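You operate a simulated robot arm through the tools that you are given. There is no shell and no other tool. Be economical: measure what you need, move in short steps, check, and stop when the job is done.

The job below is to be done with a simulated robot arm. You get a single attempt, and the scene is never put back.

TASK
Swing the mirror out, plug the sensor in, cap it, zero the meter, then uncap it.
Fine: purple mirror to OUT; black plug on the yellow power meter; the SENSOR cap goes back to stand on its CAP mark; leave the laser's other knobs, levers, switches, buttons, caps, cards, lenses, key, plug, block, purple mirror and rail slider as they are. Set down upright: sensor cap.

The check looks at the end state, three seconds after you hand in, the way a careful person would. Anything else that was tipped, shoved, dropped, spilled or broken makes it a failure. Lids that push on must go on centred and level and be pressed home; caps that screw on are set level and turned clockwise until they are tight.

THE ROBOT
A 6-joint arm with a fingered hand on a trunk, on a base that drives. Base frame: it is fixed to the floor where the robot stands at the start and does not move with it; the origin is under the middle of the robot, x ahead of it, y to its left, z up; the surface under the hand at the start is at about z = 0.935. Readings come in m, degrees, newtons and seconds.
With the tool pointing down near the work surface it reaches from about 0.52 to 0.76 m from the robot's upright axis, wherever it stands. Its first joint turns from -166.0 to 166.0 degrees. Places, roughly: CAP mark on the short black mat [0.7, 0.2, 0.9]; black plug [0.7, -0.2, 1.1]; blue mirror knob [0.7, 1.1, 1.1]; blue reset button [0.2, 1.3, 0.9]; blue-top block (5x5x16 cm) [0.5, 1.4, 1]; filter knob [0.7, 1.3, 1.1]; green key [0.25, 1.5, 1]; green lever [0.5, 0.1, 1.1]; green mirror knob [0.5, 1.1, 1.1]; grey dotted card [0.5, 1.25, 1]; laser cap [0.75, 1.5, 1]; mains switch [0.2, 1.6, 0.8]; nose of the sensor box [0.7, 0, 1]; power knob [0.2, 1.4, 0.9]; purple mirror [0.5, 0, 1]; rail slider [0.5, 0.5, 1]. Payload 4 kg.
The tool frame sits at the grasp point between the pads (the TCP): z along the fingers, y along the line on which they close. The tips reach 0.02 m beyond it. Largest opening 0.14 m; the body of the gripper starts 0.054 m behind the TCP. The gripper is a hand of 3 fingers: y runs from the thumb to the fingers, the wrist lies at [0, 0, -0.215] in the tool frame.
Orientation is that of the tool frame in the base frame, as a unit quaternion [w, x, y, z]. With the fingers straight down and closing along the base's y, the tool's x points along the base's -x, its y along +y and its z along -z.

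THE INTERFACE
- The arm moves only by the tool jog_arm. Its argument "targets" is a list of rows, each a list of 6 numbers: the shift along the tool's x, y, z in units of 150 mm (1.0 is 150 mm), then the turn, a rotation vector about the tool's x, y, z in units of 120 degrees (1.0 is 120 degrees). In form: [[x, y, z, wx, wy, wz], ...]. A call has 1 to 12 rows; each row is the pose to reach, as a shift and turn from the pose commanded when the call began, along the tool's axes at that moment. A call with a number of a shift or a turn outside -1 to 1 is refused whole. Rows are played at 5 a second. More than 0.05 m and 8.6 degrees between two rows, and nothing of the call is played. Where a pose cannot be reached the arm comes as near as it can. A force on the tool above 50 N (or 10 N above the force at the start of the call, whichever is more), or a blocked arm, ends the call early, and 0.2 s more pass. In this call time passes only in rows, and 0.2 s behind the last. The reply holds the time, the measured pose of the TCP, the force on the tool along the base axes, the opening and the grip force, in the units named above and with some noise, with the torque about the TCP (base axes, N m) and any sound that the robot's microphone picked up, and new pictures: "show" is both (left out), scene, wrist or none.
- Cameras (640 x 400 px; columns grow to the right, rows downward): "scene" is now at [0.06, 0.1632, 1.7601]; the picture's right is [-0.32, -0.95, 0.00], its down [-0.62, 0.21, -0.76] and it looks along [0.72, -0.24, -0.65] (base axes); focal length 261 px, centre (320, 200). "wrist" rides on the gripper at [0.074, -0.043, -0.079] in the tool frame; the picture's right is [0.50, 0.87, 0.00], its down [-0.59, 0.34, -0.73] and it looks along [-0.64, 0.37, 0.68] (tool axes); focal length 275 px, centre (320, 200). There is no depth. A picture from a camera that has moved, and an enlarged one, comes with that camera's place and axes in the base frame and with its lens.
- slide_trunk(by): slides the trunk up (or, below 0, down) by that many m; the arm and the scene camera ride with it, the base frame stays. It gives what a move gives, with no picture.
- drive_base(legs): drives the robot by 1 to 6 legs, each [ahead, left, turn to the left] in m, m and degrees, along the robot's own axes; the way and the turn of a leg run together, so that a leg with both is an arc; at most 1.5 m and 180 degrees a leg. The arm and the cameras ride along, it lands a little off, and it stops where it bumps. It gives what a move gives, and a new picture of the scene camera.
- curl_fingers(finger1, finger2, thumb_bend): sets how far each is bent, from 0 (flat) to 1 (curled in); at 0.3 the hand is open as for a grip, at 0.7 the pads meet at the TCP. One left out holds its place. A second passes; each finger stops where it meets its share of the squeeze, and holds until it gets a number again. It is the only way to open and close the hand. It gives what a move gives, with no picture; readings hold the bend of each and the force on the fingers (four entries, about 0 where the hand has none), thumb and palm.
- head_to(pan, tilt): turns the head with the scene camera to pan (to the left, within 120 degrees either way) and tilt (down, from -29 to 69), counted from straight ahead of the robot. It gives what a move gives, and a new picture of the scene camera.
- close_up(camera, box): a new picture of the part [left, top, right, bottom] of that camera's present view, enlarged. The clock stands still meanwhile.
- close_job(): hands the job in; it is judged then, once.

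Go step by step. Nothing tells you exact positions but the pictures and the camera data: compare them with the known pose of the tool, close in by small moves and look again before you grip or let go. The budget is 120 turns and 260 pictures, counting those below and the enlarged ones. Unless the task says otherwise, let go and move clear before handing in.

The tools are called after ">>>" as name(argument=value, ...) on one line, values as JSON. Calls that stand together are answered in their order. jog_arm: Moves the arm, as the interface text tells. Its arguments: {"type":"object","properties":{"targets":{"type":"array"},"show":{"type":"string","enum":["both","scene","wrist","none"]}},"required":["targets"]} The other tools are called the same way: slide_trunk (by) slides the trunk up or down; curl_fingers (finger1, finger2, thumb_bend) moves the fingers one by one; drive_base (legs) drives the base; head_to (pan, tilt) turns the head that bears the scene camera; close_up (camera, box) takes an enlarged picture of a part of a camera's view; close_job () hands the job in.

At the start:

```text
clock: 0.0
ee_pos: [0.4124, -0.0918, 1.4899]
tcp_rot: [-0.001, 0.0, 1.0, 0.0]
contact_force: [0.2, 0.0, 0.2]
torque: [-0.03, -0.03, -0.01]
gripper_width: 0.14
finger_force: 0.1
shape: jaw
bend: [0.3, 0.3, 0.3]
finger forces: [0.1, 0.1, 0.0, 0.1, 0.0, 0.0]
trunk travel left (down, up): [-0.35, 0.24]
robot x, y, heading: [0.0049, -0.0022, 0.4]
head pan, tilt: [-18.6, 40.9]
```

scene: 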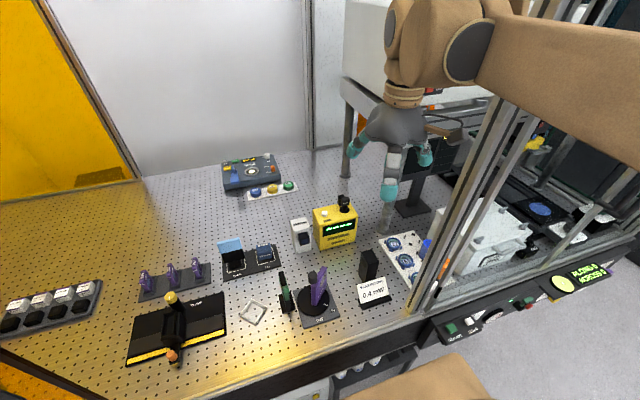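
wrist: 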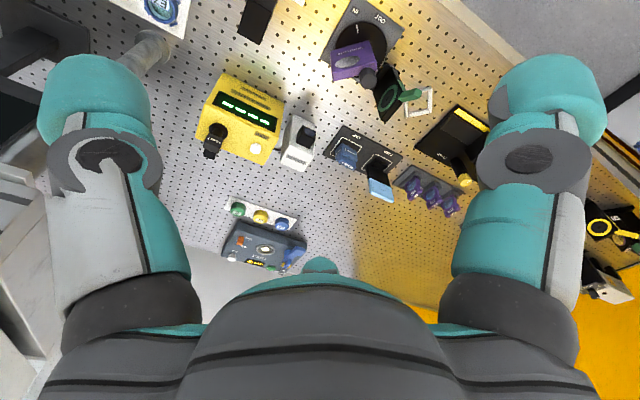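

I see an optical bench with the purple mirror on a black turntable, the yellow power meter, the white sensor box and the cap mat. I'll enlarge these first.

>>> close_up(camera="scene", box=[210, 180, 410, 330])

>>> close_up(camera="wrist", box=[190, 0, 490, 200])

>>> close_up(camera="scene", box=[280, 180, 380, 260])

```text
2.67 times, centred on (310, 255) of scene
camera zoom: at [0.06, 0.1632, 1.7601], right [-0.32, -0.95, 0.0], down [-0.62, 0.21, -0.76], along [0.72, -0.24, -0.65], focal length 697 px, centre (347, 53)
```

zoom: 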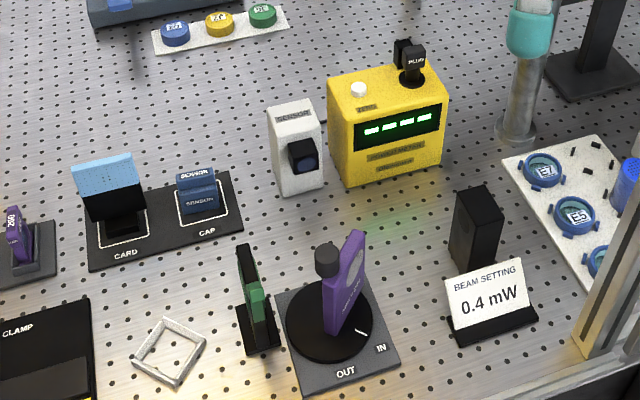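

```text
2.00 times, centred on (340, 100) of wrist
camera zoom: at [0.3377, -0.134, 1.5674], right [-0.5, 0.87, 0.0], down [0.59, 0.34, 0.73], along [0.64, 0.37, -0.68], focal length 551 px, centre (280, 400)
```

zoom: 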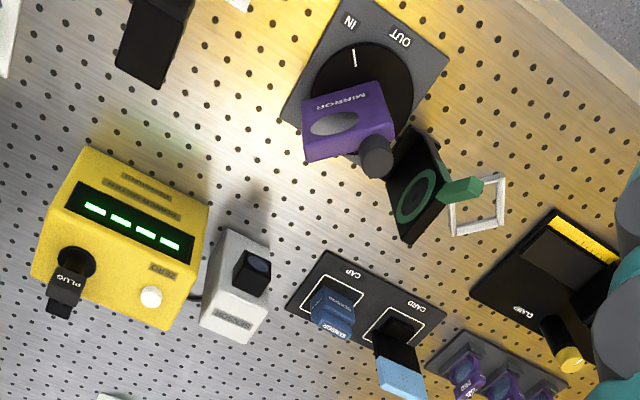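

```text
5.00 times, centred on (330, 220) of scene
camera zoom: at [0.06, 0.1632, 1.7601], right [-0.32, -0.95, 0.0], down [-0.62, 0.21, -0.76], along [0.72, -0.24, -0.65], focal length 1307 px, centre (270, 100)
```

zoom: 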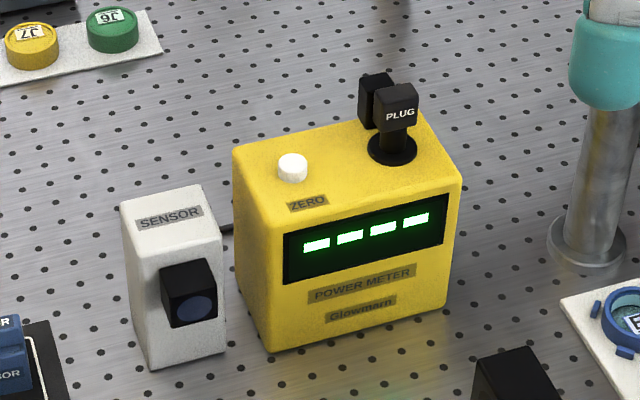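

The plug stands over a round socket on the meter, and the cap sits on its mark. The mirror has a dark knob on its axis. I'll bring the hand lower to see these up close.

>>> jog_arm(targets=[[-0.09, 0.1, 0.23, 0, 0, 0], [-0.18, 0.2, 0.45, 0, 0, 0], [-0.27, 0.3, 0.68, 0, 0, 0], [-0.36, 0.4, 0.9, 0, 0, 0]], show="none")

>>> jog_arm(targets=[[-0.09, 0.1, 0.23, 0, 0, 0], [-0.18, 0.2, 0.45, 0, 0, 0], [-0.27, 0.3, 0.68, 0, 0, 0], [-0.36, 0.4, 0.9, 0, 0, 0]])

```text
clock: 1.0
ee_pos: [0.4675, -0.0314, 1.3535]
tcp_rot: [-0.002, 0.0, 1.0, 0.0]
contact_force: [0.3, -0.1, 0.2]
torque: [-0.02, -0.01, -0.01]
gripper_width: 0.1398
finger_force: 0.1
shape: jaw
bend: [0.3, 0.3, 0.3]
finger forces: [0.0, 0.1, 0.0, 0.0, 0.0, 0.1]
trunk travel left (down, up): [-0.35, 0.24]
robot x, y, heading: [0.0014, -0.0017, 0.1]
head pan, tilt: [-18.6, 40.9]
```

```text
clock: 2.0
ee_pos: [0.5213, 0.0283, 1.2169]
tcp_rot: [-0.001, 0.0, 1.0, 0.0]
contact_force: [-0.9, 0.1, -0.2]
torque: [-0.01, 0.0, 0.0]
gripper_width: 0.14
finger_force: 0.0
shape: jaw
bend: [0.3, 0.3, 0.3]
finger forces: [0.0, 0.0, 0.0, 0.0, 0.0, 0.0]
trunk travel left (down, up): [-0.35, 0.24]
robot x, y, heading: [-0.0016, 0.0012, 0.1]
head pan, tilt: [-18.6, 40.9]
camera scene: at [0.0617, 0.1638, 1.76], right [-0.32, -0.95, 0.0], down [-0.62, 0.21, -0.76], along [0.72, -0.24, -0.66], focal length 261 px, centre (320, 200)
camera wrist: at [0.4479, -0.0147, 1.2957], right [-0.5, 0.87, 0.0], down [0.59, 0.34, 0.73], along [0.64, 0.37, -0.68], focal length 275 px, centre (320, 200)
```

scene: 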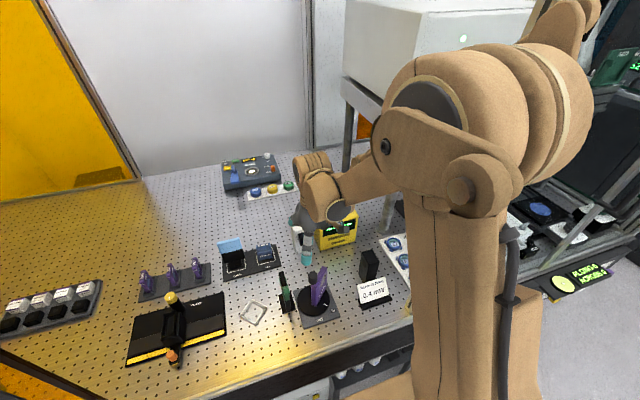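
wrist: 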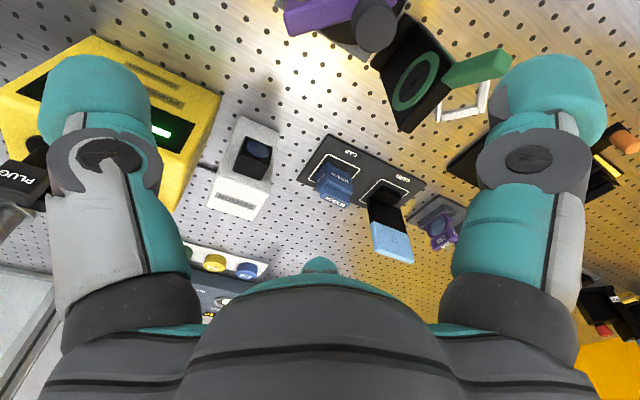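

>>> close_up(camera="wrist", box=[190, 100, 350, 230])

>>> close_up(camera="wrist", box=[300, 120, 430, 220])

>>> close_up(camera="scene", box=[265, 255, 355, 330])

```text
3.08 times, centred on (270, 165) of wrist
camera zoom: at [0.4479, -0.0147, 1.2957], right [-0.5, 0.87, 0.0], down [0.59, 0.34, 0.73], along [0.64, 0.37, -0.68], focal length 847 px, centre (474, 308)
```

zoom: 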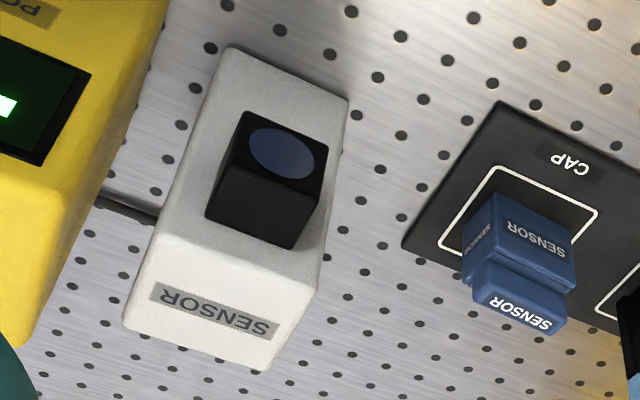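

```text
4.00 times, centred on (365, 170) of wrist
camera zoom: at [0.4479, -0.0147, 1.2957], right [-0.5, 0.87, 0.0], down [0.59, 0.34, 0.73], along [0.64, 0.37, -0.68], focal length 1101 px, centre (140, 320)
```

zoom: 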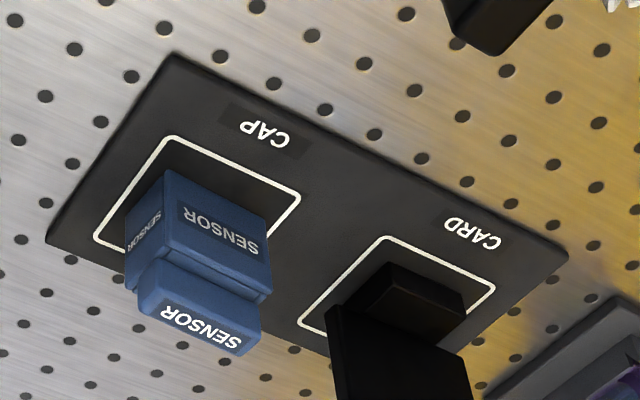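

```text
5.33 times, centred on (310, 292) of scene
camera zoom: at [0.0617, 0.1638, 1.76], right [-0.32, -0.95, 0.0], down [-0.62, 0.21, -0.76], along [0.72, -0.24, -0.66], focal length 1394 px, centre (373, -293)
```

zoom: 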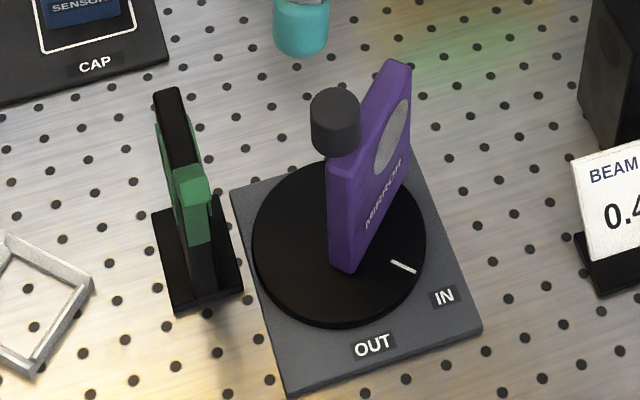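

The cap is a square blue box with a handle fin on top, and its opening should face down. The mirror knob is near (0.478, 0.049, 1.09), which is too close for a downward tool, so I'll back the base off and look at the mirror.

>>> drive_base(legs=[[-0.14, 0, 0]])

>>> close_up(camera="wrist", box=[170, 80, 470, 260])

>>> close_up(camera="scene", box=[240, 200, 400, 300])

```text
clock: 3.3
ee_pos: [0.3773, 0.0288, 1.2198]
tcp_rot: [0.001, 0.0, 1.0, 0.0]
contact_force: [0.2, 0.0, -0.1]
torque: [-0.02, 0.0, 0.0]
gripper_width: 0.1398
finger_force: 0.0
shape: jaw
bend: [0.3, 0.3, 0.3]
finger forces: [0.1, 0.1, 0.1, 0.1, 0.0, 0.1]
trunk travel left (down, up): [-0.35, 0.24]
robot x, y, heading: [-0.1407, -0.0018, 0.1]
head pan, tilt: [-18.6, 40.9]
camera scene: at [-0.0839, 0.1633, 1.7602], right [-0.32, -0.95, 0.0], down [-0.62, 0.21, -0.76], along [0.72, -0.24, -0.65], focal length 261 px, centre (320, 200)
```

scene: 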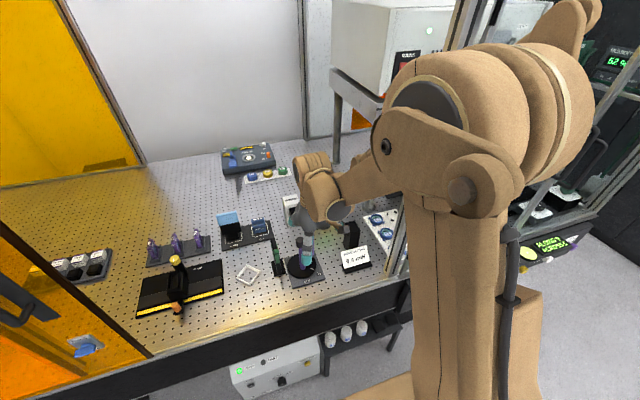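

```text
2.13 times, centred on (320, 170) of wrist
camera zoom: at [0.3035, -0.0146, 1.2972], right [-0.5, 0.87, 0.0], down [0.59, 0.34, 0.74], along [0.64, 0.37, -0.68], focal length 587 px, centre (320, 264)
```

zoom: 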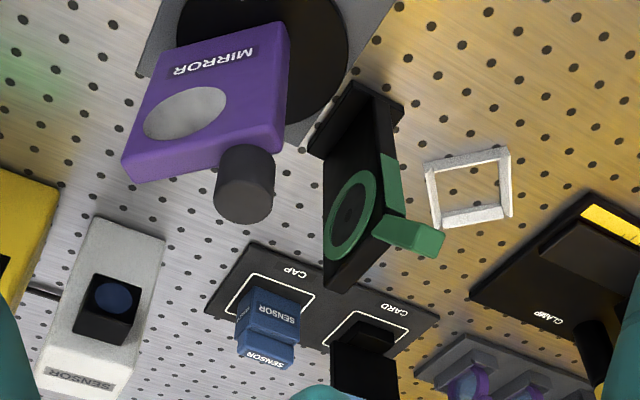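

```text
4.00 times, centred on (320, 250) of scene
camera zoom: at [-0.0839, 0.1633, 1.7602], right [-0.32, -0.95, 0.0], down [-0.62, 0.21, -0.76], along [0.72, -0.24, -0.65], focal length 1045 px, centre (320, 0)
```

zoom: 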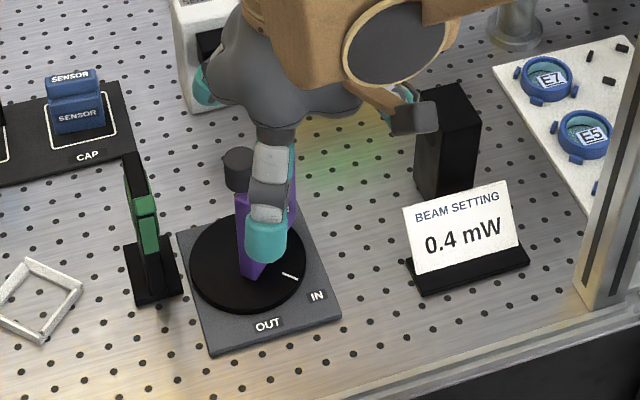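

The hand looks like a three-finger chuck. I'll test the curl in free air to learn its geometry before touching anything.

>>> curl_fingers(finger1=0.6, finger2=0.6, thumb_bend=0.6)

>>> close_up(camera="wrist", box=[0, 0, 640, 400])

>>> close_up(camera="scene", box=[240, 200, 400, 300])

```text
clock: 4.3
ee_pos: [0.3798, 0.0275, 1.2183]
tcp_rot: [-0.001, 0.0, 1.0, -0.001]
contact_force: [-0.2, 0.6, 0.0]
torque: [0.01, 0.02, -0.04]
gripper_width: 0.0328
finger_force: 0.2
shape: fingers
bend: [0.6, 0.6, 0.6]
finger forces: [0.1, 0.1, 0.0, 0.0, 0.1, 0.0]
trunk travel left (down, up): [-0.35, 0.24]
robot x, y, heading: [-0.1457, -0.0007, -0.0]
head pan, tilt: [-18.6, 40.9]
```

```text
1.00 times, centred on (320, 200) of wrist (not enlarged: the box is as wide or as high as the picture)
camera zoom: at [0.3051, -0.0146, 1.2966], right [-0.5, 0.87, 0.0], down [0.59, 0.34, 0.73], along [0.64, 0.37, -0.68], focal length 275 px, centre (320, 200)
```

zoom: 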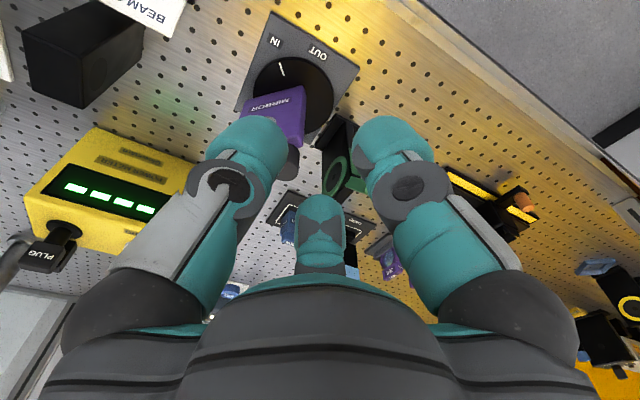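

```text
4.00 times, centred on (320, 250) of scene
camera zoom: at [-0.0816, 0.1633, 1.7601], right [-0.32, -0.95, 0.0], down [-0.62, 0.21, -0.76], along [0.72, -0.24, -0.65], focal length 1045 px, centre (320, 0)
```

zoom: 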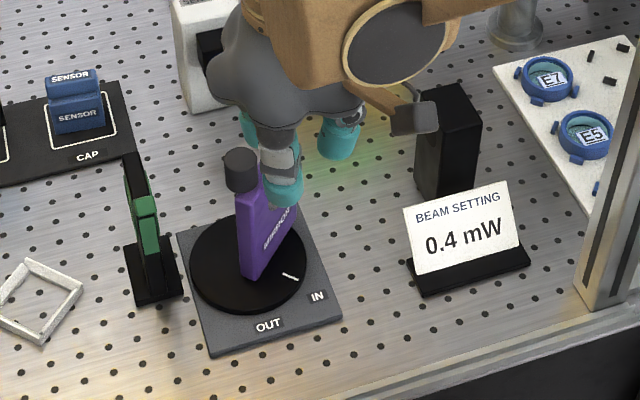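

The fingers close radially at 120° around the TCP. The knob sits on the near top end of the mirror plate at about (0.484, 0.048), top about z 1.085. I'll half-open, pre-turn 22° counter-clockwise and hover above it.

>>> curl_fingers(finger1=0.47, finger2=0.47, thumb_bend=0.47)

>>> jog_arm(targets=[[-0.23, 0.045, 0.1, 0, 0, -0.065], [-0.47, 0.09, 0.2, 0, 0, -0.13], [-0.7, 0.133, 0.3, 0, 0, -0.185], [-0.7, 0.133, 0.44, 0, 0, -0.185]])

>>> close_up(camera="wrist", box=[160, 60, 480, 260])

>>> close_up(camera="scene", box=[240, 200, 400, 300])

```text
clock: 5.3
ee_pos: [0.3808, 0.0275, 1.2199]
tcp_rot: [0.0, -0.001, 1.0, 0.0]
contact_force: [-0.2, 0.1, -0.1]
torque: [0.0, -0.06, -0.01]
gripper_width: 0.073
finger_force: 0.0
shape: fingers
bend: [0.47, 0.47, 0.47]
finger forces: [0.0, 0.0, 0.1, 0.1, 0.1, 0.0]
trunk travel left (down, up): [-0.35, 0.24]
robot x, y, heading: [-0.1448, -0.0004, 0.1]
head pan, tilt: [-18.6, 40.9]
```

```text
clock: 6.3
ee_pos: [0.4817, 0.0475, 1.1524]
tcp_rot: [0.0, -0.194, 0.981, 0.0]
contact_force: [1.0, -0.3, -0.5]
torque: [0.02, -0.01, 0.0]
gripper_width: 0.0733
finger_force: 0.2
shape: fingers
bend: [0.47, 0.47, 0.47]
finger forces: [0.1, 0.0, 0.0, 0.0, 0.0, 0.1]
trunk travel left (down, up): [-0.35, 0.24]
robot x, y, heading: [-0.146, 0.0003, 0.2]
head pan, tilt: [-18.6, 40.9]
camera scene: at [-0.0819, 0.1632, 1.7601], right [-0.32, -0.95, 0.0], down [-0.62, 0.21, -0.76], along [0.72, -0.24, -0.65], focal length 261 px, centre (320, 200)
camera wrist: at [0.4295, -0.0189, 1.2308], right [-0.79, 0.61, 0.0], down [0.41, 0.54, 0.73], along [0.45, 0.58, -0.68], focal length 275 px, centre (320, 200)
```

scene: 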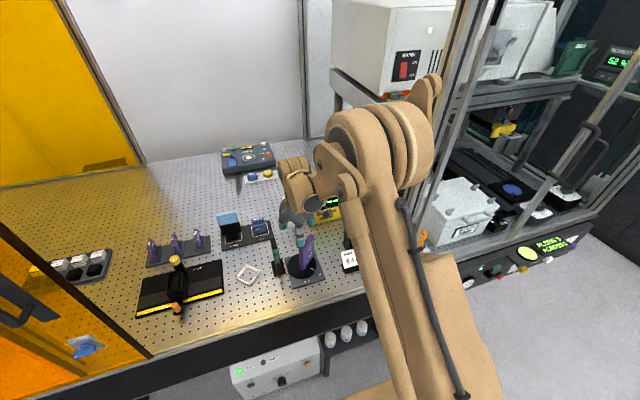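
wrist: 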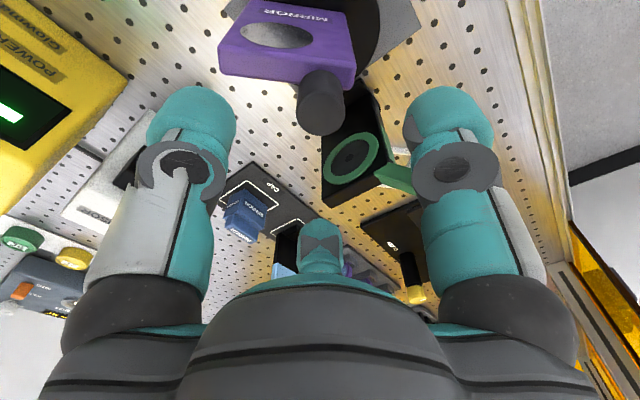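

```text
2.00 times, centred on (320, 160) of wrist
camera zoom: at [0.4295, -0.0189, 1.2308], right [-0.79, 0.61, 0.0], down [0.41, 0.54, 0.73], along [0.45, 0.58, -0.68], focal length 551 px, centre (320, 280)
```

zoom: 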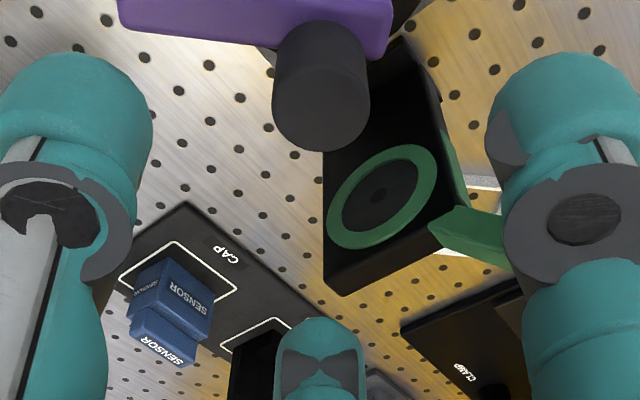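

```text
4.00 times, centred on (320, 250) of scene
camera zoom: at [-0.0819, 0.1632, 1.7601], right [-0.32, -0.95, 0.0], down [-0.62, 0.21, -0.76], along [0.72, -0.24, -0.65], focal length 1045 px, centre (320, 0)
```

zoom: 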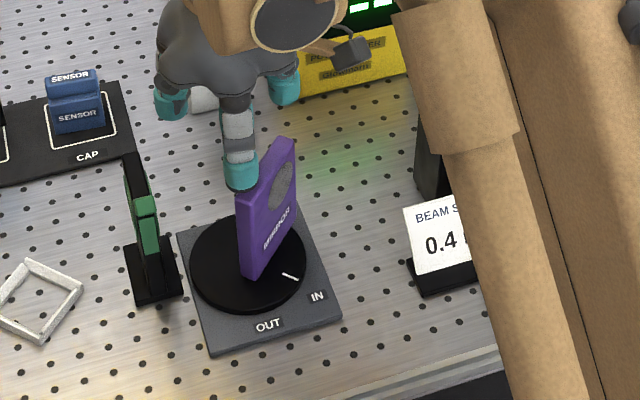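

The knob is centred under the TCP. I'll descend around it and close gently.

>>> jog_arm(targets=[[0, 0, 0.18, 0, 0, 0], [0, 0, 0.35, 0, 0, 0], [0, 0, 0.51, 0, 0, 0]], show="none")

>>> curl_fingers(finger1=0.66, finger2=0.66, thumb_bend=0.66)

>>> close_up(camera="wrist", box=[160, 0, 480, 200])

>>> close_up(camera="scene", box=[240, 200, 400, 300])

```text
clock: 7.1
ee_pos: [0.4802, 0.0502, 1.0911]
tcp_rot: [0.001, -0.194, 0.981, -0.002]
contact_force: [-5.1, 1.9, 26.5]
torque: [-1.33, -0.42, -0.22]
gripper_width: 0.0731
finger_force: 13.4
shape: fingers
bend: [0.47, 0.47, 0.47]
finger forces: [0.1, 0.0, 0.0, 0.0, 26.0, 0.1]
trunk travel left (down, up): [-0.35, 0.24]
robot x, y, heading: [-0.1374, -0.0064, 0.1]
head pan, tilt: [-18.6, 40.9]
stopped in row 3: the force on the tool passed its limit at 87 N (the readings are from after the stop); the commanded pose is now the measured one
```

```text
clock: 8.1
ee_pos: [0.4823, 0.0463, 1.0904]
tcp_rot: [0.001, -0.194, 0.981, -0.002]
contact_force: [-6.5, -11.9, 14.0]
torque: [-0.29, 0.19, 0.0]
gripper_width: 0.0246
finger_force: 12.3
shape: fingers
bend: [0.62, 0.64, 0.64]
finger forces: [11.2, 3.4, 0.0, 0.0, 11.1, 0.0]
trunk travel left (down, up): [-0.35, 0.24]
robot x, y, heading: [-0.1419, -0.0002, 0.1]
head pan, tilt: [-18.6, 40.9]
```

```text
2.00 times, centred on (320, 100) of wrist
camera zoom: at [0.4284, -0.0208, 1.1689], right [-0.79, 0.61, 0.0], down [0.41, 0.54, 0.73], along [0.45, 0.58, -0.68], focal length 551 px, centre (320, 400)
```

zoom: 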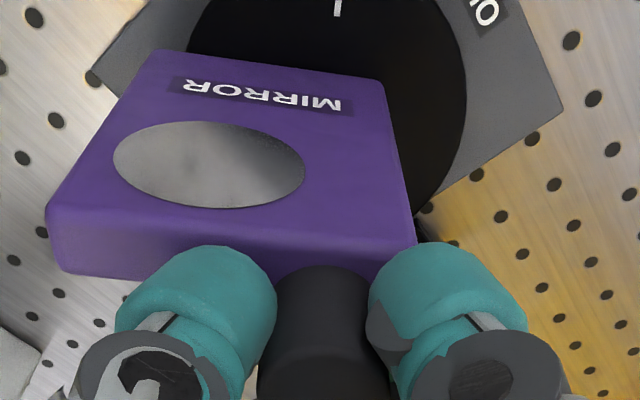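

```text
4.00 times, centred on (320, 250) of scene
camera zoom: at [-0.0837, 0.1609, 1.7604], right [-0.32, -0.95, 0.0], down [-0.62, 0.21, -0.76], along [0.72, -0.24, -0.65], focal length 1045 px, centre (320, 0)
```

zoom: 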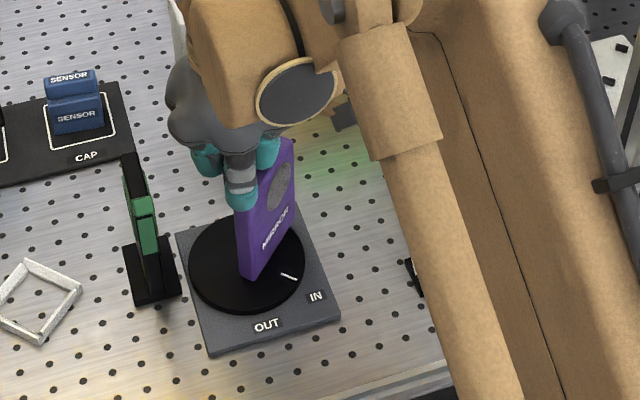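

The knob is held by all three fingers, with the thumb touching the plate's top edge. Next I'll turn 45° clockwise.

>>> jog_arm(targets=[[0, 0, -0.01, 0, 0, 0.05], [0, 0, -0.01, 0, 0, 0.1], [0, 0, -0.01, 0, 0, 0.15], [0, 0, -0.01, 0, 0, 0.2]], show="none")

>>> close_up(camera="scene", box=[240, 200, 400, 300])

```text
clock: 9.1
ee_pos: [0.4824, 0.0474, 1.0918]
tcp_rot: [0.001, 0.015, 1.0, 0.0]
contact_force: [-3.9, -8.8, 0.7]
torque: [-0.13, 0.05, 0.01]
gripper_width: 0.0258
finger_force: 7.4
shape: fingers
bend: [0.62, 0.64, 0.63]
finger forces: [4.0, 1.9, 0.1, 0.1, 9.1, 0.0]
trunk travel left (down, up): [-0.35, 0.24]
robot x, y, heading: [-0.14, -0.0025, -0.0]
head pan, tilt: [-18.6, 40.9]
```

```text
4.00 times, centred on (320, 250) of scene
camera zoom: at [-0.0818, 0.1617, 1.7603], right [-0.32, -0.95, 0.0], down [-0.62, 0.21, -0.76], along [0.72, -0.24, -0.66], focal length 1045 px, centre (320, 0)
```

zoom: 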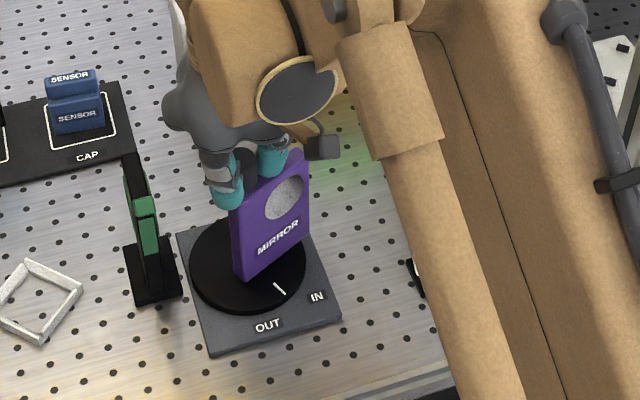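

The mirror is turning with the hand, about 24° so far. I'll finish the remaining 21°.

>>> jog_arm(targets=[[0, 0, 0, 0, 0, 0.06], [0, 0, 0, 0, 0, 0.12], [0, 0, 0, 0, 0, 0.18]], show="none")

>>> close_up(camera="scene", box=[270, 240, 350, 290])

```text
clock: 9.9
ee_pos: [0.4817, 0.0476, 1.0927]
tcp_rot: [0.001, 0.203, 0.979, -0.001]
contact_force: [-3.6, -9.4, 0.8]
torque: [-0.24, 0.08, 0.02]
gripper_width: 0.0256
finger_force: 7.9
shape: fingers
bend: [0.63, 0.64, 0.63]
finger forces: [3.1, 2.1, 0.1, 0.0, 10.8, 0.1]
trunk travel left (down, up): [-0.35, 0.24]
robot x, y, heading: [-0.1423, -0.0025, 0.2]
head pan, tilt: [-18.6, 40.9]
```

```text
8.00 times, centred on (310, 265) of scene
camera zoom: at [-0.0818, 0.1615, 1.7603], right [-0.32, -0.95, 0.0], down [-0.62, 0.21, -0.76], along [0.72, -0.24, -0.66], focal length 2091 px, centre (400, -320)
```

zoom: 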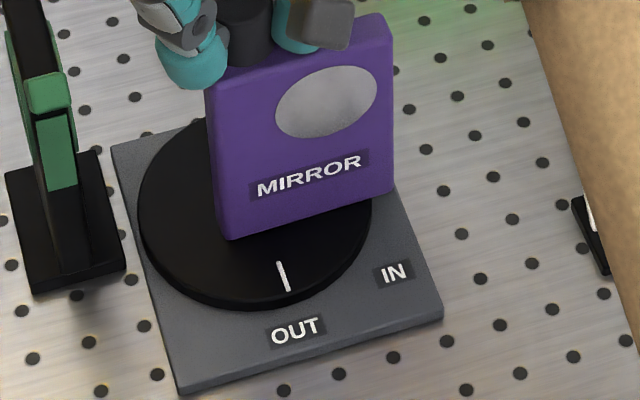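

The tick is about 2–3° short of OUT, so I'll nudge it a little further.

>>> jog_arm(targets=[[0, 0, 0, 0, 0, 0.026]], show="none")

>>> curl_fingers(finger1=0.5, finger2=0.5, thumb_bend=0.5)

>>> close_up(camera="scene", box=[270, 240, 350, 290])

```text
clock: 10.3
ee_pos: [0.482, 0.0476, 1.0917]
tcp_rot: [0.001, 0.229, 0.973, -0.001]
contact_force: [-2.3, -10.5, 0.5]
torque: [-0.26, 0.08, 0.08]
gripper_width: 0.0254
finger_force: 8.4
shape: fingers
bend: [0.63, 0.64, 0.63]
finger forces: [3.1, 2.2, 0.0, 0.0, 11.0, 0.0]
trunk travel left (down, up): [-0.35, 0.24]
robot x, y, heading: [-0.1408, 0.0016, 0.2]
head pan, tilt: [-18.6, 40.9]
```

```text
clock: 11.3
ee_pos: [0.4814, 0.0493, 1.0922]
tcp_rot: [0.002, 0.228, 0.974, -0.001]
contact_force: [5.2, 8.1, 27.7]
torque: [-0.67, 0.35, 0.01]
gripper_width: 0.0514
finger_force: 14.1
shape: fingers
bend: [0.5, 0.5, 0.55]
finger forces: [0.1, 0.1, 0.0, 0.1, 27.8, 0.0]
trunk travel left (down, up): [-0.35, 0.24]
robot x, y, heading: [-0.1395, 0.0002, 0.1]
head pan, tilt: [-18.6, 40.9]
```

```text
8.00 times, centred on (310, 265) of scene
camera zoom: at [-0.0836, 0.1647, 1.7602], right [-0.32, -0.95, 0.0], down [-0.62, 0.21, -0.76], along [0.72, -0.24, -0.65], focal length 2091 px, centre (400, -320)
```

zoom: 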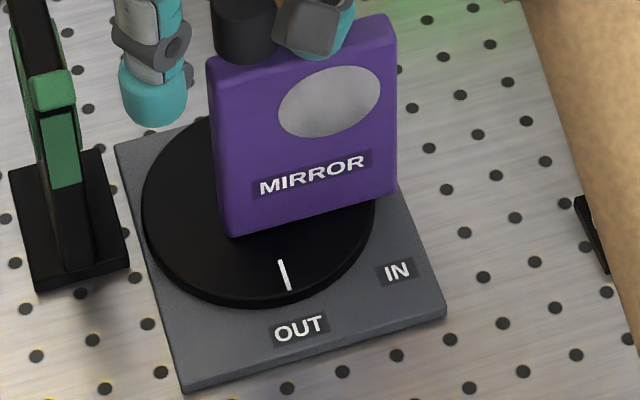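

The mirror now stands at OUT. The thumb is pressing on the plate top, so I'll lift straight off.

>>> jog_arm(targets=[[0, 0, -0.1, 0, 0, 0], [0, 0, -0.35, 0, 0, 0], [0, 0, -0.65, 0, 0, 0], [0, 0, -0.95, 0, 0, 0]], show="none")

>>> close_up(camera="scene", box=[270, 240, 350, 290])

```text
clock: 12.3
ee_pos: [0.483, 0.0484, 1.2349]
tcp_rot: [0.0, 0.228, 0.974, -0.001]
contact_force: [-0.2, -0.3, 0.2]
torque: [-0.01, -0.01, 0.02]
gripper_width: 0.0634
finger_force: 0.1
shape: fingers
bend: [0.5, 0.5, 0.5]
finger forces: [0.0, 0.0, 0.1, 0.1, 0.0, 0.1]
trunk travel left (down, up): [-0.35, 0.24]
robot x, y, heading: [-0.1419, -0.0001, 0.3]
head pan, tilt: [-18.6, 40.9]
```

```text
8.00 times, centred on (310, 265) of scene
camera zoom: at [-0.0826, 0.1634, 1.7602], right [-0.32, -0.95, 0.0], down [-0.62, 0.21, -0.76], along [0.72, -0.24, -0.65], focal length 2091 px, centre (400, -320)
```

zoom: 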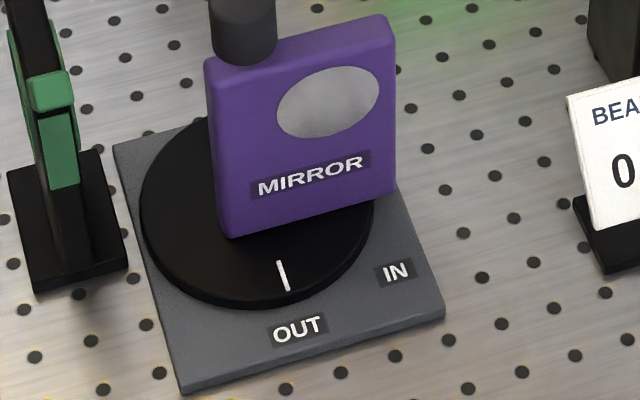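

The mirror is done. Next I'll inspect the plug on the meter, driving a bit forward and right and bringing the wrist camera around to view it.

>>> drive_base(legs=[[0.12, -0.1, 0]])

>>> jog_arm(targets=[[-0.14, -0.246, 0, 0, 0, -0.055], [-0.28, -0.492, 0, 0, 0, -0.11], [-0.42, -0.738, 0, 0, 0, -0.165], [-0.565, -0.985, 0, 0, 0, -0.22]], show="wrist")

>>> close_up(camera="wrist", box=[200, 60, 440, 210])

```text
clock: 13.7
ee_pos: [0.6053, -0.0508, 1.2338]
tcp_rot: [0.0, 0.228, 0.974, 0.0]
contact_force: [0.3, 0.1, 0.5]
torque: [0.04, 0.02, 0.01]
gripper_width: 0.0633
finger_force: 0.0
shape: fingers
bend: [0.5, 0.5, 0.5]
finger forces: [0.0, 0.0, 0.1, 0.0, 0.0, 0.0]
trunk travel left (down, up): [-0.35, 0.24]
robot x, y, heading: [-0.0164, -0.1015, 0.3]
head pan, tilt: [-18.6, 40.9]
camera scene: at [0.0423, 0.0627, 1.7602], right [-0.32, -0.95, 0.0], down [-0.62, 0.21, -0.75], along [0.72, -0.24, -0.66], focal length 261 px, centre (320, 200)
```

scene: 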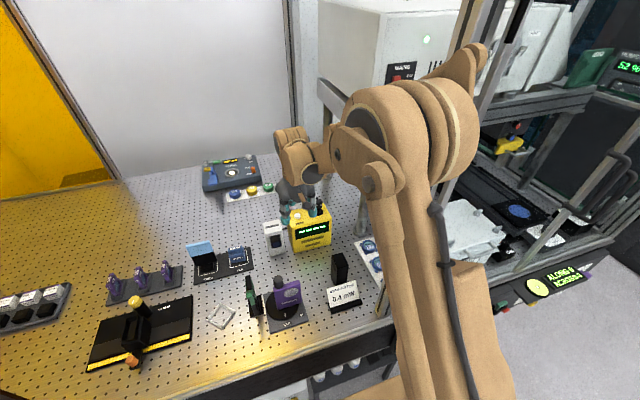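

```text
clock: 14.7
ee_pos: [0.6154, -0.2229, 1.2342]
tcp_rot: [0.0, -0.001, 1.0, -0.001]
contact_force: [0.5, -0.4, 0.3]
torque: [0.0, 0.01, -0.03]
gripper_width: 0.0636
finger_force: 0.0
shape: fingers
bend: [0.5, 0.5, 0.5]
finger forces: [0.0, 0.1, 0.0, 0.0, 0.1, 0.0]
trunk travel left (down, up): [-0.35, 0.24]
robot x, y, heading: [-0.019, -0.0977, 0.1]
head pan, tilt: [-18.6, 40.9]
camera wrist: at [0.5411, -0.2653, 1.3129], right [-0.5, 0.86, 0.0], down [0.59, 0.34, 0.73], along [0.64, 0.37, -0.68], focal length 275 px, centre (320, 200)
```

wrist: 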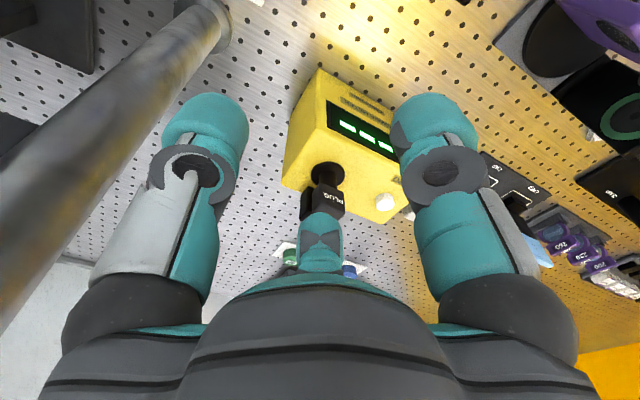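

```text
2.67 times, centred on (320, 135) of wrist
camera zoom: at [0.5411, -0.2653, 1.3129], right [-0.5, 0.86, 0.0], down [0.59, 0.34, 0.73], along [0.64, 0.37, -0.68], focal length 734 px, centre (320, 373)
```

zoom: 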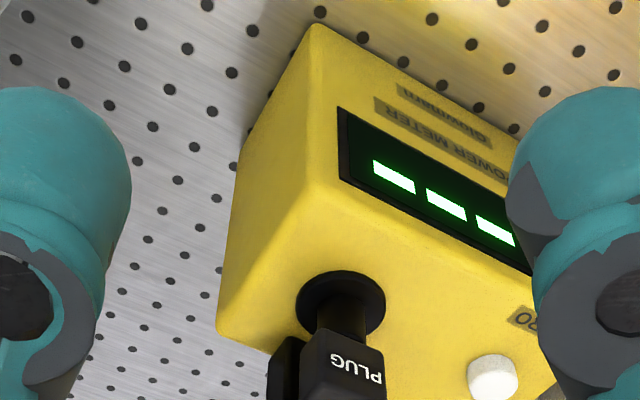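

>>> close_up(camera="scene", box=[285, 190, 345, 230])

>>> jog_arm(targets=[[0.1, 0, -0.25, 0, 0, 0], [0.25, 0, -0.5, 0, 0, 0], [0.25, -0.2, -0.7, 0, 0, 0]], show="none")

>>> close_up(camera="wrist", box=[240, 60, 420, 200])

>>> close_up(camera="scene", box=[285, 180, 345, 220])

```text
10.00 times, centred on (315, 210) of scene
camera zoom: at [0.041, 0.0626, 1.7602], right [-0.32, -0.95, 0.0], down [-0.62, 0.21, -0.76], along [0.72, -0.24, -0.66], focal length 2614 px, centre (370, 100)
```

zoom: 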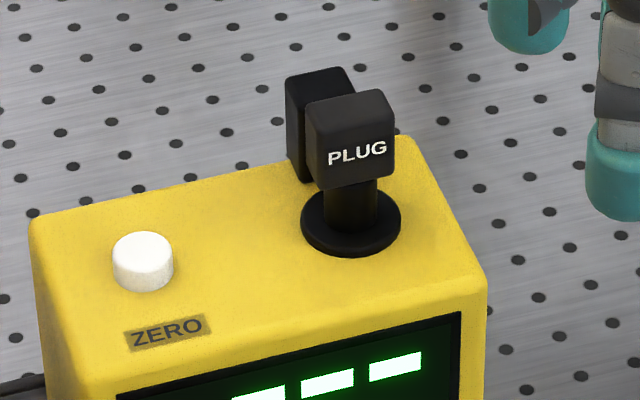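

```text
clock: 15.5
ee_pos: [0.5769, -0.2493, 1.3409]
tcp_rot: [0.0, 0.0, 1.0, -0.002]
contact_force: [-0.3, 0.3, -0.4]
torque: [-0.03, 0.02, 0.02]
gripper_width: 0.0635
finger_force: 0.0
shape: fingers
bend: [0.5, 0.5, 0.5]
finger forces: [0.0, 0.0, 0.1, 0.0, 0.0, 0.0]
trunk travel left (down, up): [-0.35, 0.24]
robot x, y, heading: [-0.0182, -0.0991, -0.1]
head pan, tilt: [-18.6, 40.9]
```

```text
2.86 times, centred on (330, 130) of wrist
camera zoom: at [0.5032, -0.2914, 1.419], right [-0.5, 0.86, 0.0], down [0.59, 0.34, 0.73], along [0.64, 0.37, -0.68], focal length 786 px, centre (291, 400)
```

zoom: 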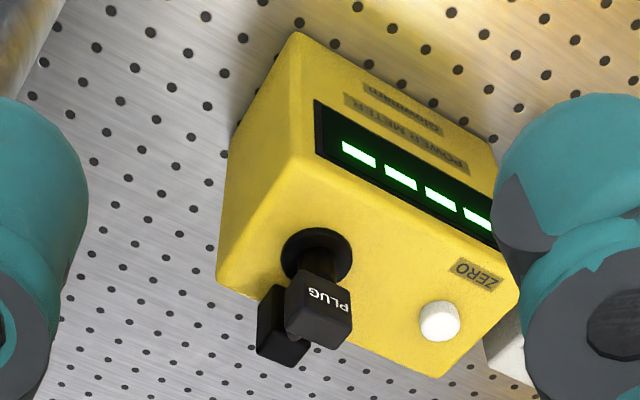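

```text
10.00 times, centred on (315, 200) of scene
camera zoom: at [0.041, 0.0663, 1.7599], right [-0.32, -0.95, 0.0], down [-0.62, 0.21, -0.76], along [0.72, -0.24, -0.66], focal length 2614 px, centre (370, 200)
```

zoom: 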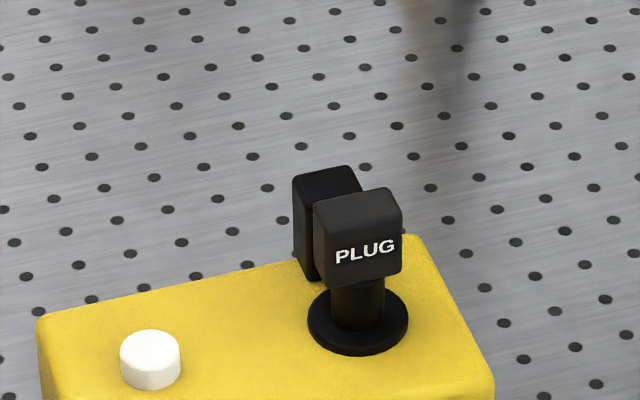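

The plug head's top is near (0.718, −0.152, 1.142), and its stem is still about 2 cm out of the socket ring. I'll close the fingers and hover above to press it down.

>>> curl_fingers(finger1=0.7, finger2=0.7, thumb_bend=0.7)

>>> jog_arm(targets=[[-0.2, 0.13, 0.15, 0, 0, 0], [-0.4, 0.27, 0.3, 0, 0, 0], [-0.6, 0.4, 0.45, 0, 0, 0], [-0.8, 0.53, 0.6, 0, 0, 0], [-0.935, 0.647, 0.75, 0, 0, 0], [-0.935, 0.647, 0.95, 0, 0, 0]], show="wrist")

>>> close_up(camera="scene", box=[270, 150, 360, 220])

```text
clock: 16.5
ee_pos: [0.5777, -0.2492, 1.3399]
tcp_rot: [0.0, -0.001, 1.0, -0.002]
contact_force: [-0.4, 0.4, 0.0]
torque: [-0.01, 0.01, 0.0]
gripper_width: 0.0042
finger_force: 0.0
shape: fingers
bend: [0.69, 0.69, 0.7]
finger forces: [0.1, 0.0, 0.0, 0.0, 0.0, 0.1]
trunk travel left (down, up): [-0.35, 0.24]
robot x, y, heading: [-0.0252, -0.0993, -0.1]
head pan, tilt: [-18.6, 40.9]
```

```text
clock: 17.9
ee_pos: [0.7183, -0.1541, 1.1959]
tcp_rot: [0.0, -0.001, 1.0, -0.001]
contact_force: [0.4, 0.1, 0.9]
torque: [-0.02, 0.0, 0.03]
gripper_width: 0.0041
finger_force: 0.1
shape: fingers
bend: [0.69, 0.69, 0.7]
finger forces: [0.0, 0.0, 0.1, 0.0, 0.1, 0.0]
trunk travel left (down, up): [-0.35, 0.24]
robot x, y, heading: [-0.0229, -0.1, 0.2]
head pan, tilt: [-18.6, 40.9]
camera wrist: at [0.6437, -0.1958, 1.2749], right [-0.5, 0.87, 0.0], down [0.59, 0.34, 0.73], along [0.64, 0.37, -0.68], focal length 275 px, centre (320, 200)
```

wrist: 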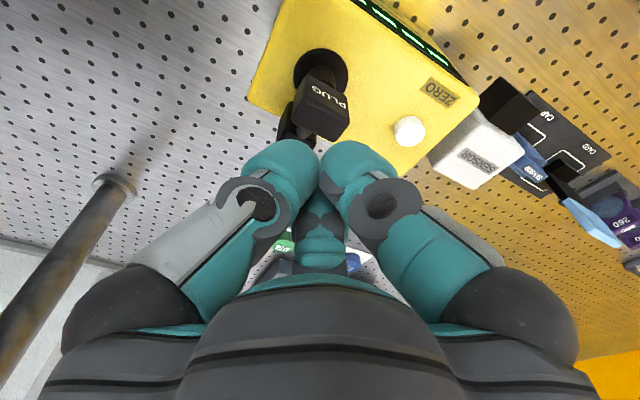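

```text
5.71 times, centred on (315, 185) of scene
camera zoom: at [0.0409, 0.0636, 1.7601], right [-0.32, -0.95, 0.0], down [-0.62, 0.21, -0.76], along [0.72, -0.24, -0.66], focal length 1494 px, centre (349, 286)
```

zoom: 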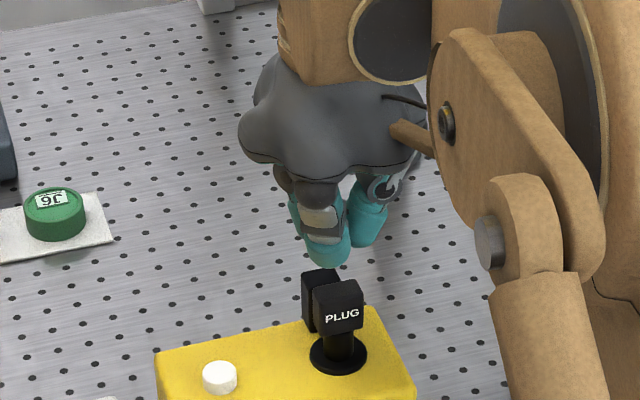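

The fingertips are right over the plug head, so I'll press down in small steps.

>>> jog_arm(targets=[[0.01, 0, 0.12, 0, 0, 0], [0.01, 0, 0.2, 0, 0, 0], [0.01, 0, 0.25, 0, 0, 0], [0.01, 0, 0.3, 0, 0, 0], [0.01, 0, 0.34, 0, 0, 0], [0.01, 0, 0.38, 0, 0, 0]], show="none")

>>> close_up(camera="scene", box=[285, 180, 345, 220])

```text
clock: 19.3
ee_pos: [0.715, -0.1553, 1.1417]
tcp_rot: [0.001, 0.0, 1.0, -0.001]
contact_force: [6.4, -2.0, 19.5]
torque: [-0.22, -0.07, 0.02]
gripper_width: 0.0032
finger_force: 13.8
shape: fingers
bend: [0.71, 0.69, 0.7]
finger forces: [5.9, 3.7, 0.1, 0.1, 17.7, 0.1]
trunk travel left (down, up): [-0.35, 0.24]
robot x, y, heading: [-0.0191, -0.1035, 0.3]
head pan, tilt: [-18.6, 40.9]
```

```text
10.00 times, centred on (315, 200) of scene
camera zoom: at [0.0393, 0.0639, 1.7605], right [-0.32, -0.95, 0.0], down [-0.62, 0.21, -0.76], along [0.72, -0.24, -0.65], focal length 2614 px, centre (370, 200)
```

zoom: 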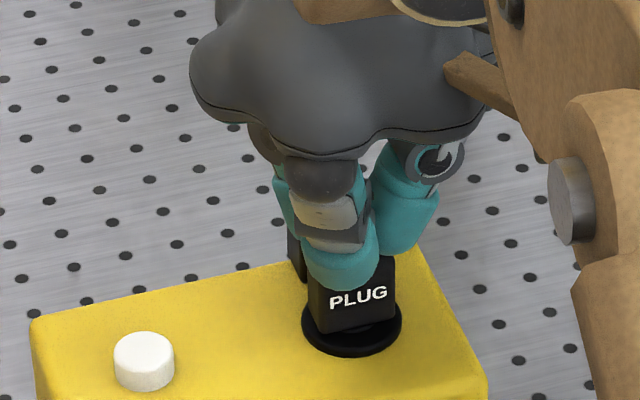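

The head is almost down on the ring. I'll press a little more until it seats.

>>> jog_arm(targets=[[0, 0, 0.02, 0, 0, 0], [0, 0, 0.04, 0, 0, 0], [0, 0, 0.06, 0, 0, 0], [0, 0, 0.08, 0, 0, 0]], show="none")

>>> close_up(camera="scene", box=[285, 180, 345, 220])

```text
clock: 19.7
ee_pos: [0.7153, -0.1554, 1.1407]
tcp_rot: [0.003, 0.0, 1.0, -0.003]
contact_force: [2.4, -1.0, 27.3]
torque: [-0.16, 0.08, 0.03]
gripper_width: 0.0023
finger_force: 17.4
shape: fingers
bend: [0.71, 0.69, 0.7]
finger forces: [13.0, 0.0, 0.0, 0.0, 21.6, 0.1]
trunk travel left (down, up): [-0.35, 0.24]
robot x, y, heading: [-0.0193, -0.1024, -0.0]
head pan, tilt: [-18.6, 40.9]
stopped in row 2: the force on the tool passed its limit at 57 N (the readings are from after the stop); the commanded pose is now the measured one
```

```text
10.00 times, centred on (315, 200) of scene
camera zoom: at [0.0373, 0.0643, 1.7603], right [-0.32, -0.95, 0.0], down [-0.62, 0.21, -0.76], along [0.72, -0.24, -0.65], focal length 2614 px, centre (370, 200)
```

zoom: 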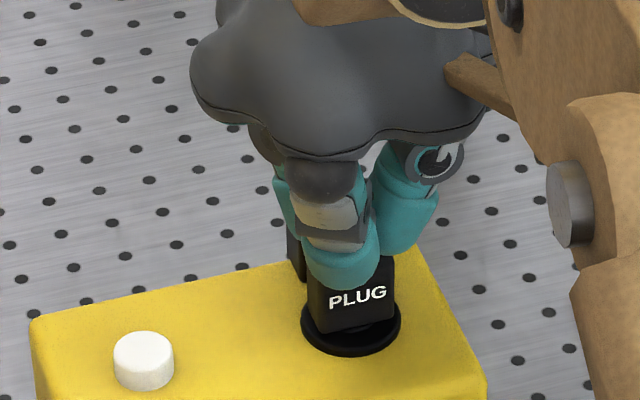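

It met a hard stop at 57 N, so the plug is seated. I'll lift off and check the plug and the display.

>>> jog_arm(targets=[[0, 0, -0.1, 0, 0, 0], [0.1, 0, -0.4, 0, 0, 0], [0.3, 0, -0.65, 0, 0, 0], [0.5, 0.1, -0.85, 0, 0, 0]], show="none")

>>> close_up(camera="scene", box=[255, 180, 345, 250])

>>> close_up(camera="wrist", box=[200, 0, 520, 200])

```text
clock: 20.7
ee_pos: [0.6375, -0.1403, 1.2667]
tcp_rot: [0.002, 0.0, 1.0, -0.001]
contact_force: [-0.6, 0.5, 0.8]
torque: [0.0, -0.05, 0.0]
gripper_width: 0.0038
finger_force: 0.1
shape: fingers
bend: [0.69, 0.69, 0.7]
finger forces: [0.1, 0.0, 0.1, 0.0, 0.1, 0.0]
trunk travel left (down, up): [-0.35, 0.24]
robot x, y, heading: [-0.019, -0.0988, 0.3]
head pan, tilt: [-18.6, 40.9]
```

```text
5.71 times, centred on (300, 215) of scene
camera zoom: at [0.0382, 0.065, 1.7601], right [-0.32, -0.95, 0.0], down [-0.62, 0.21, -0.76], along [0.72, -0.24, -0.65], focal length 1494 px, centre (434, 114)
```

zoom: 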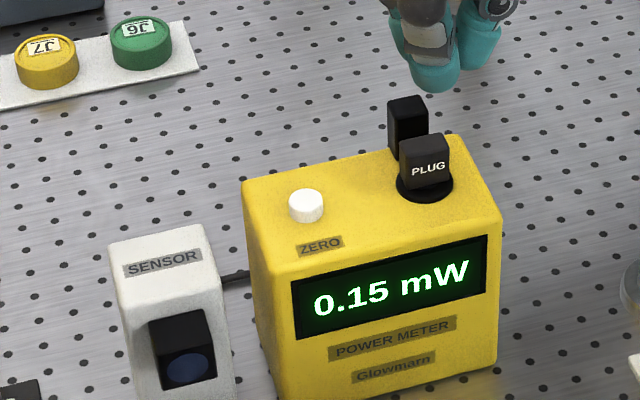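

```text
2.00 times, centred on (360, 100) of wrist
camera zoom: at [0.5631, -0.1816, 1.3445], right [-0.5, 0.87, -0.01], down [0.58, 0.34, 0.74], along [0.64, 0.37, -0.68], focal length 551 px, centre (240, 400)
```

zoom: 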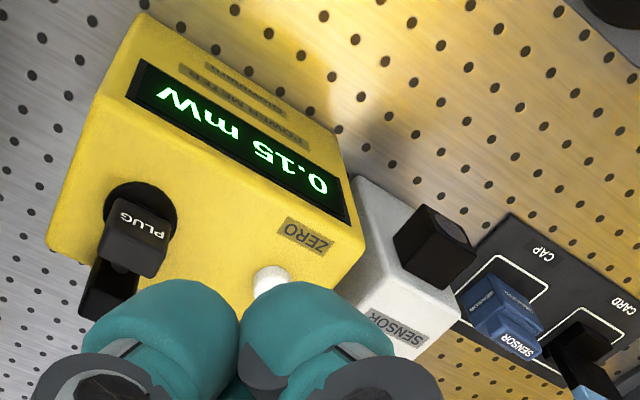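

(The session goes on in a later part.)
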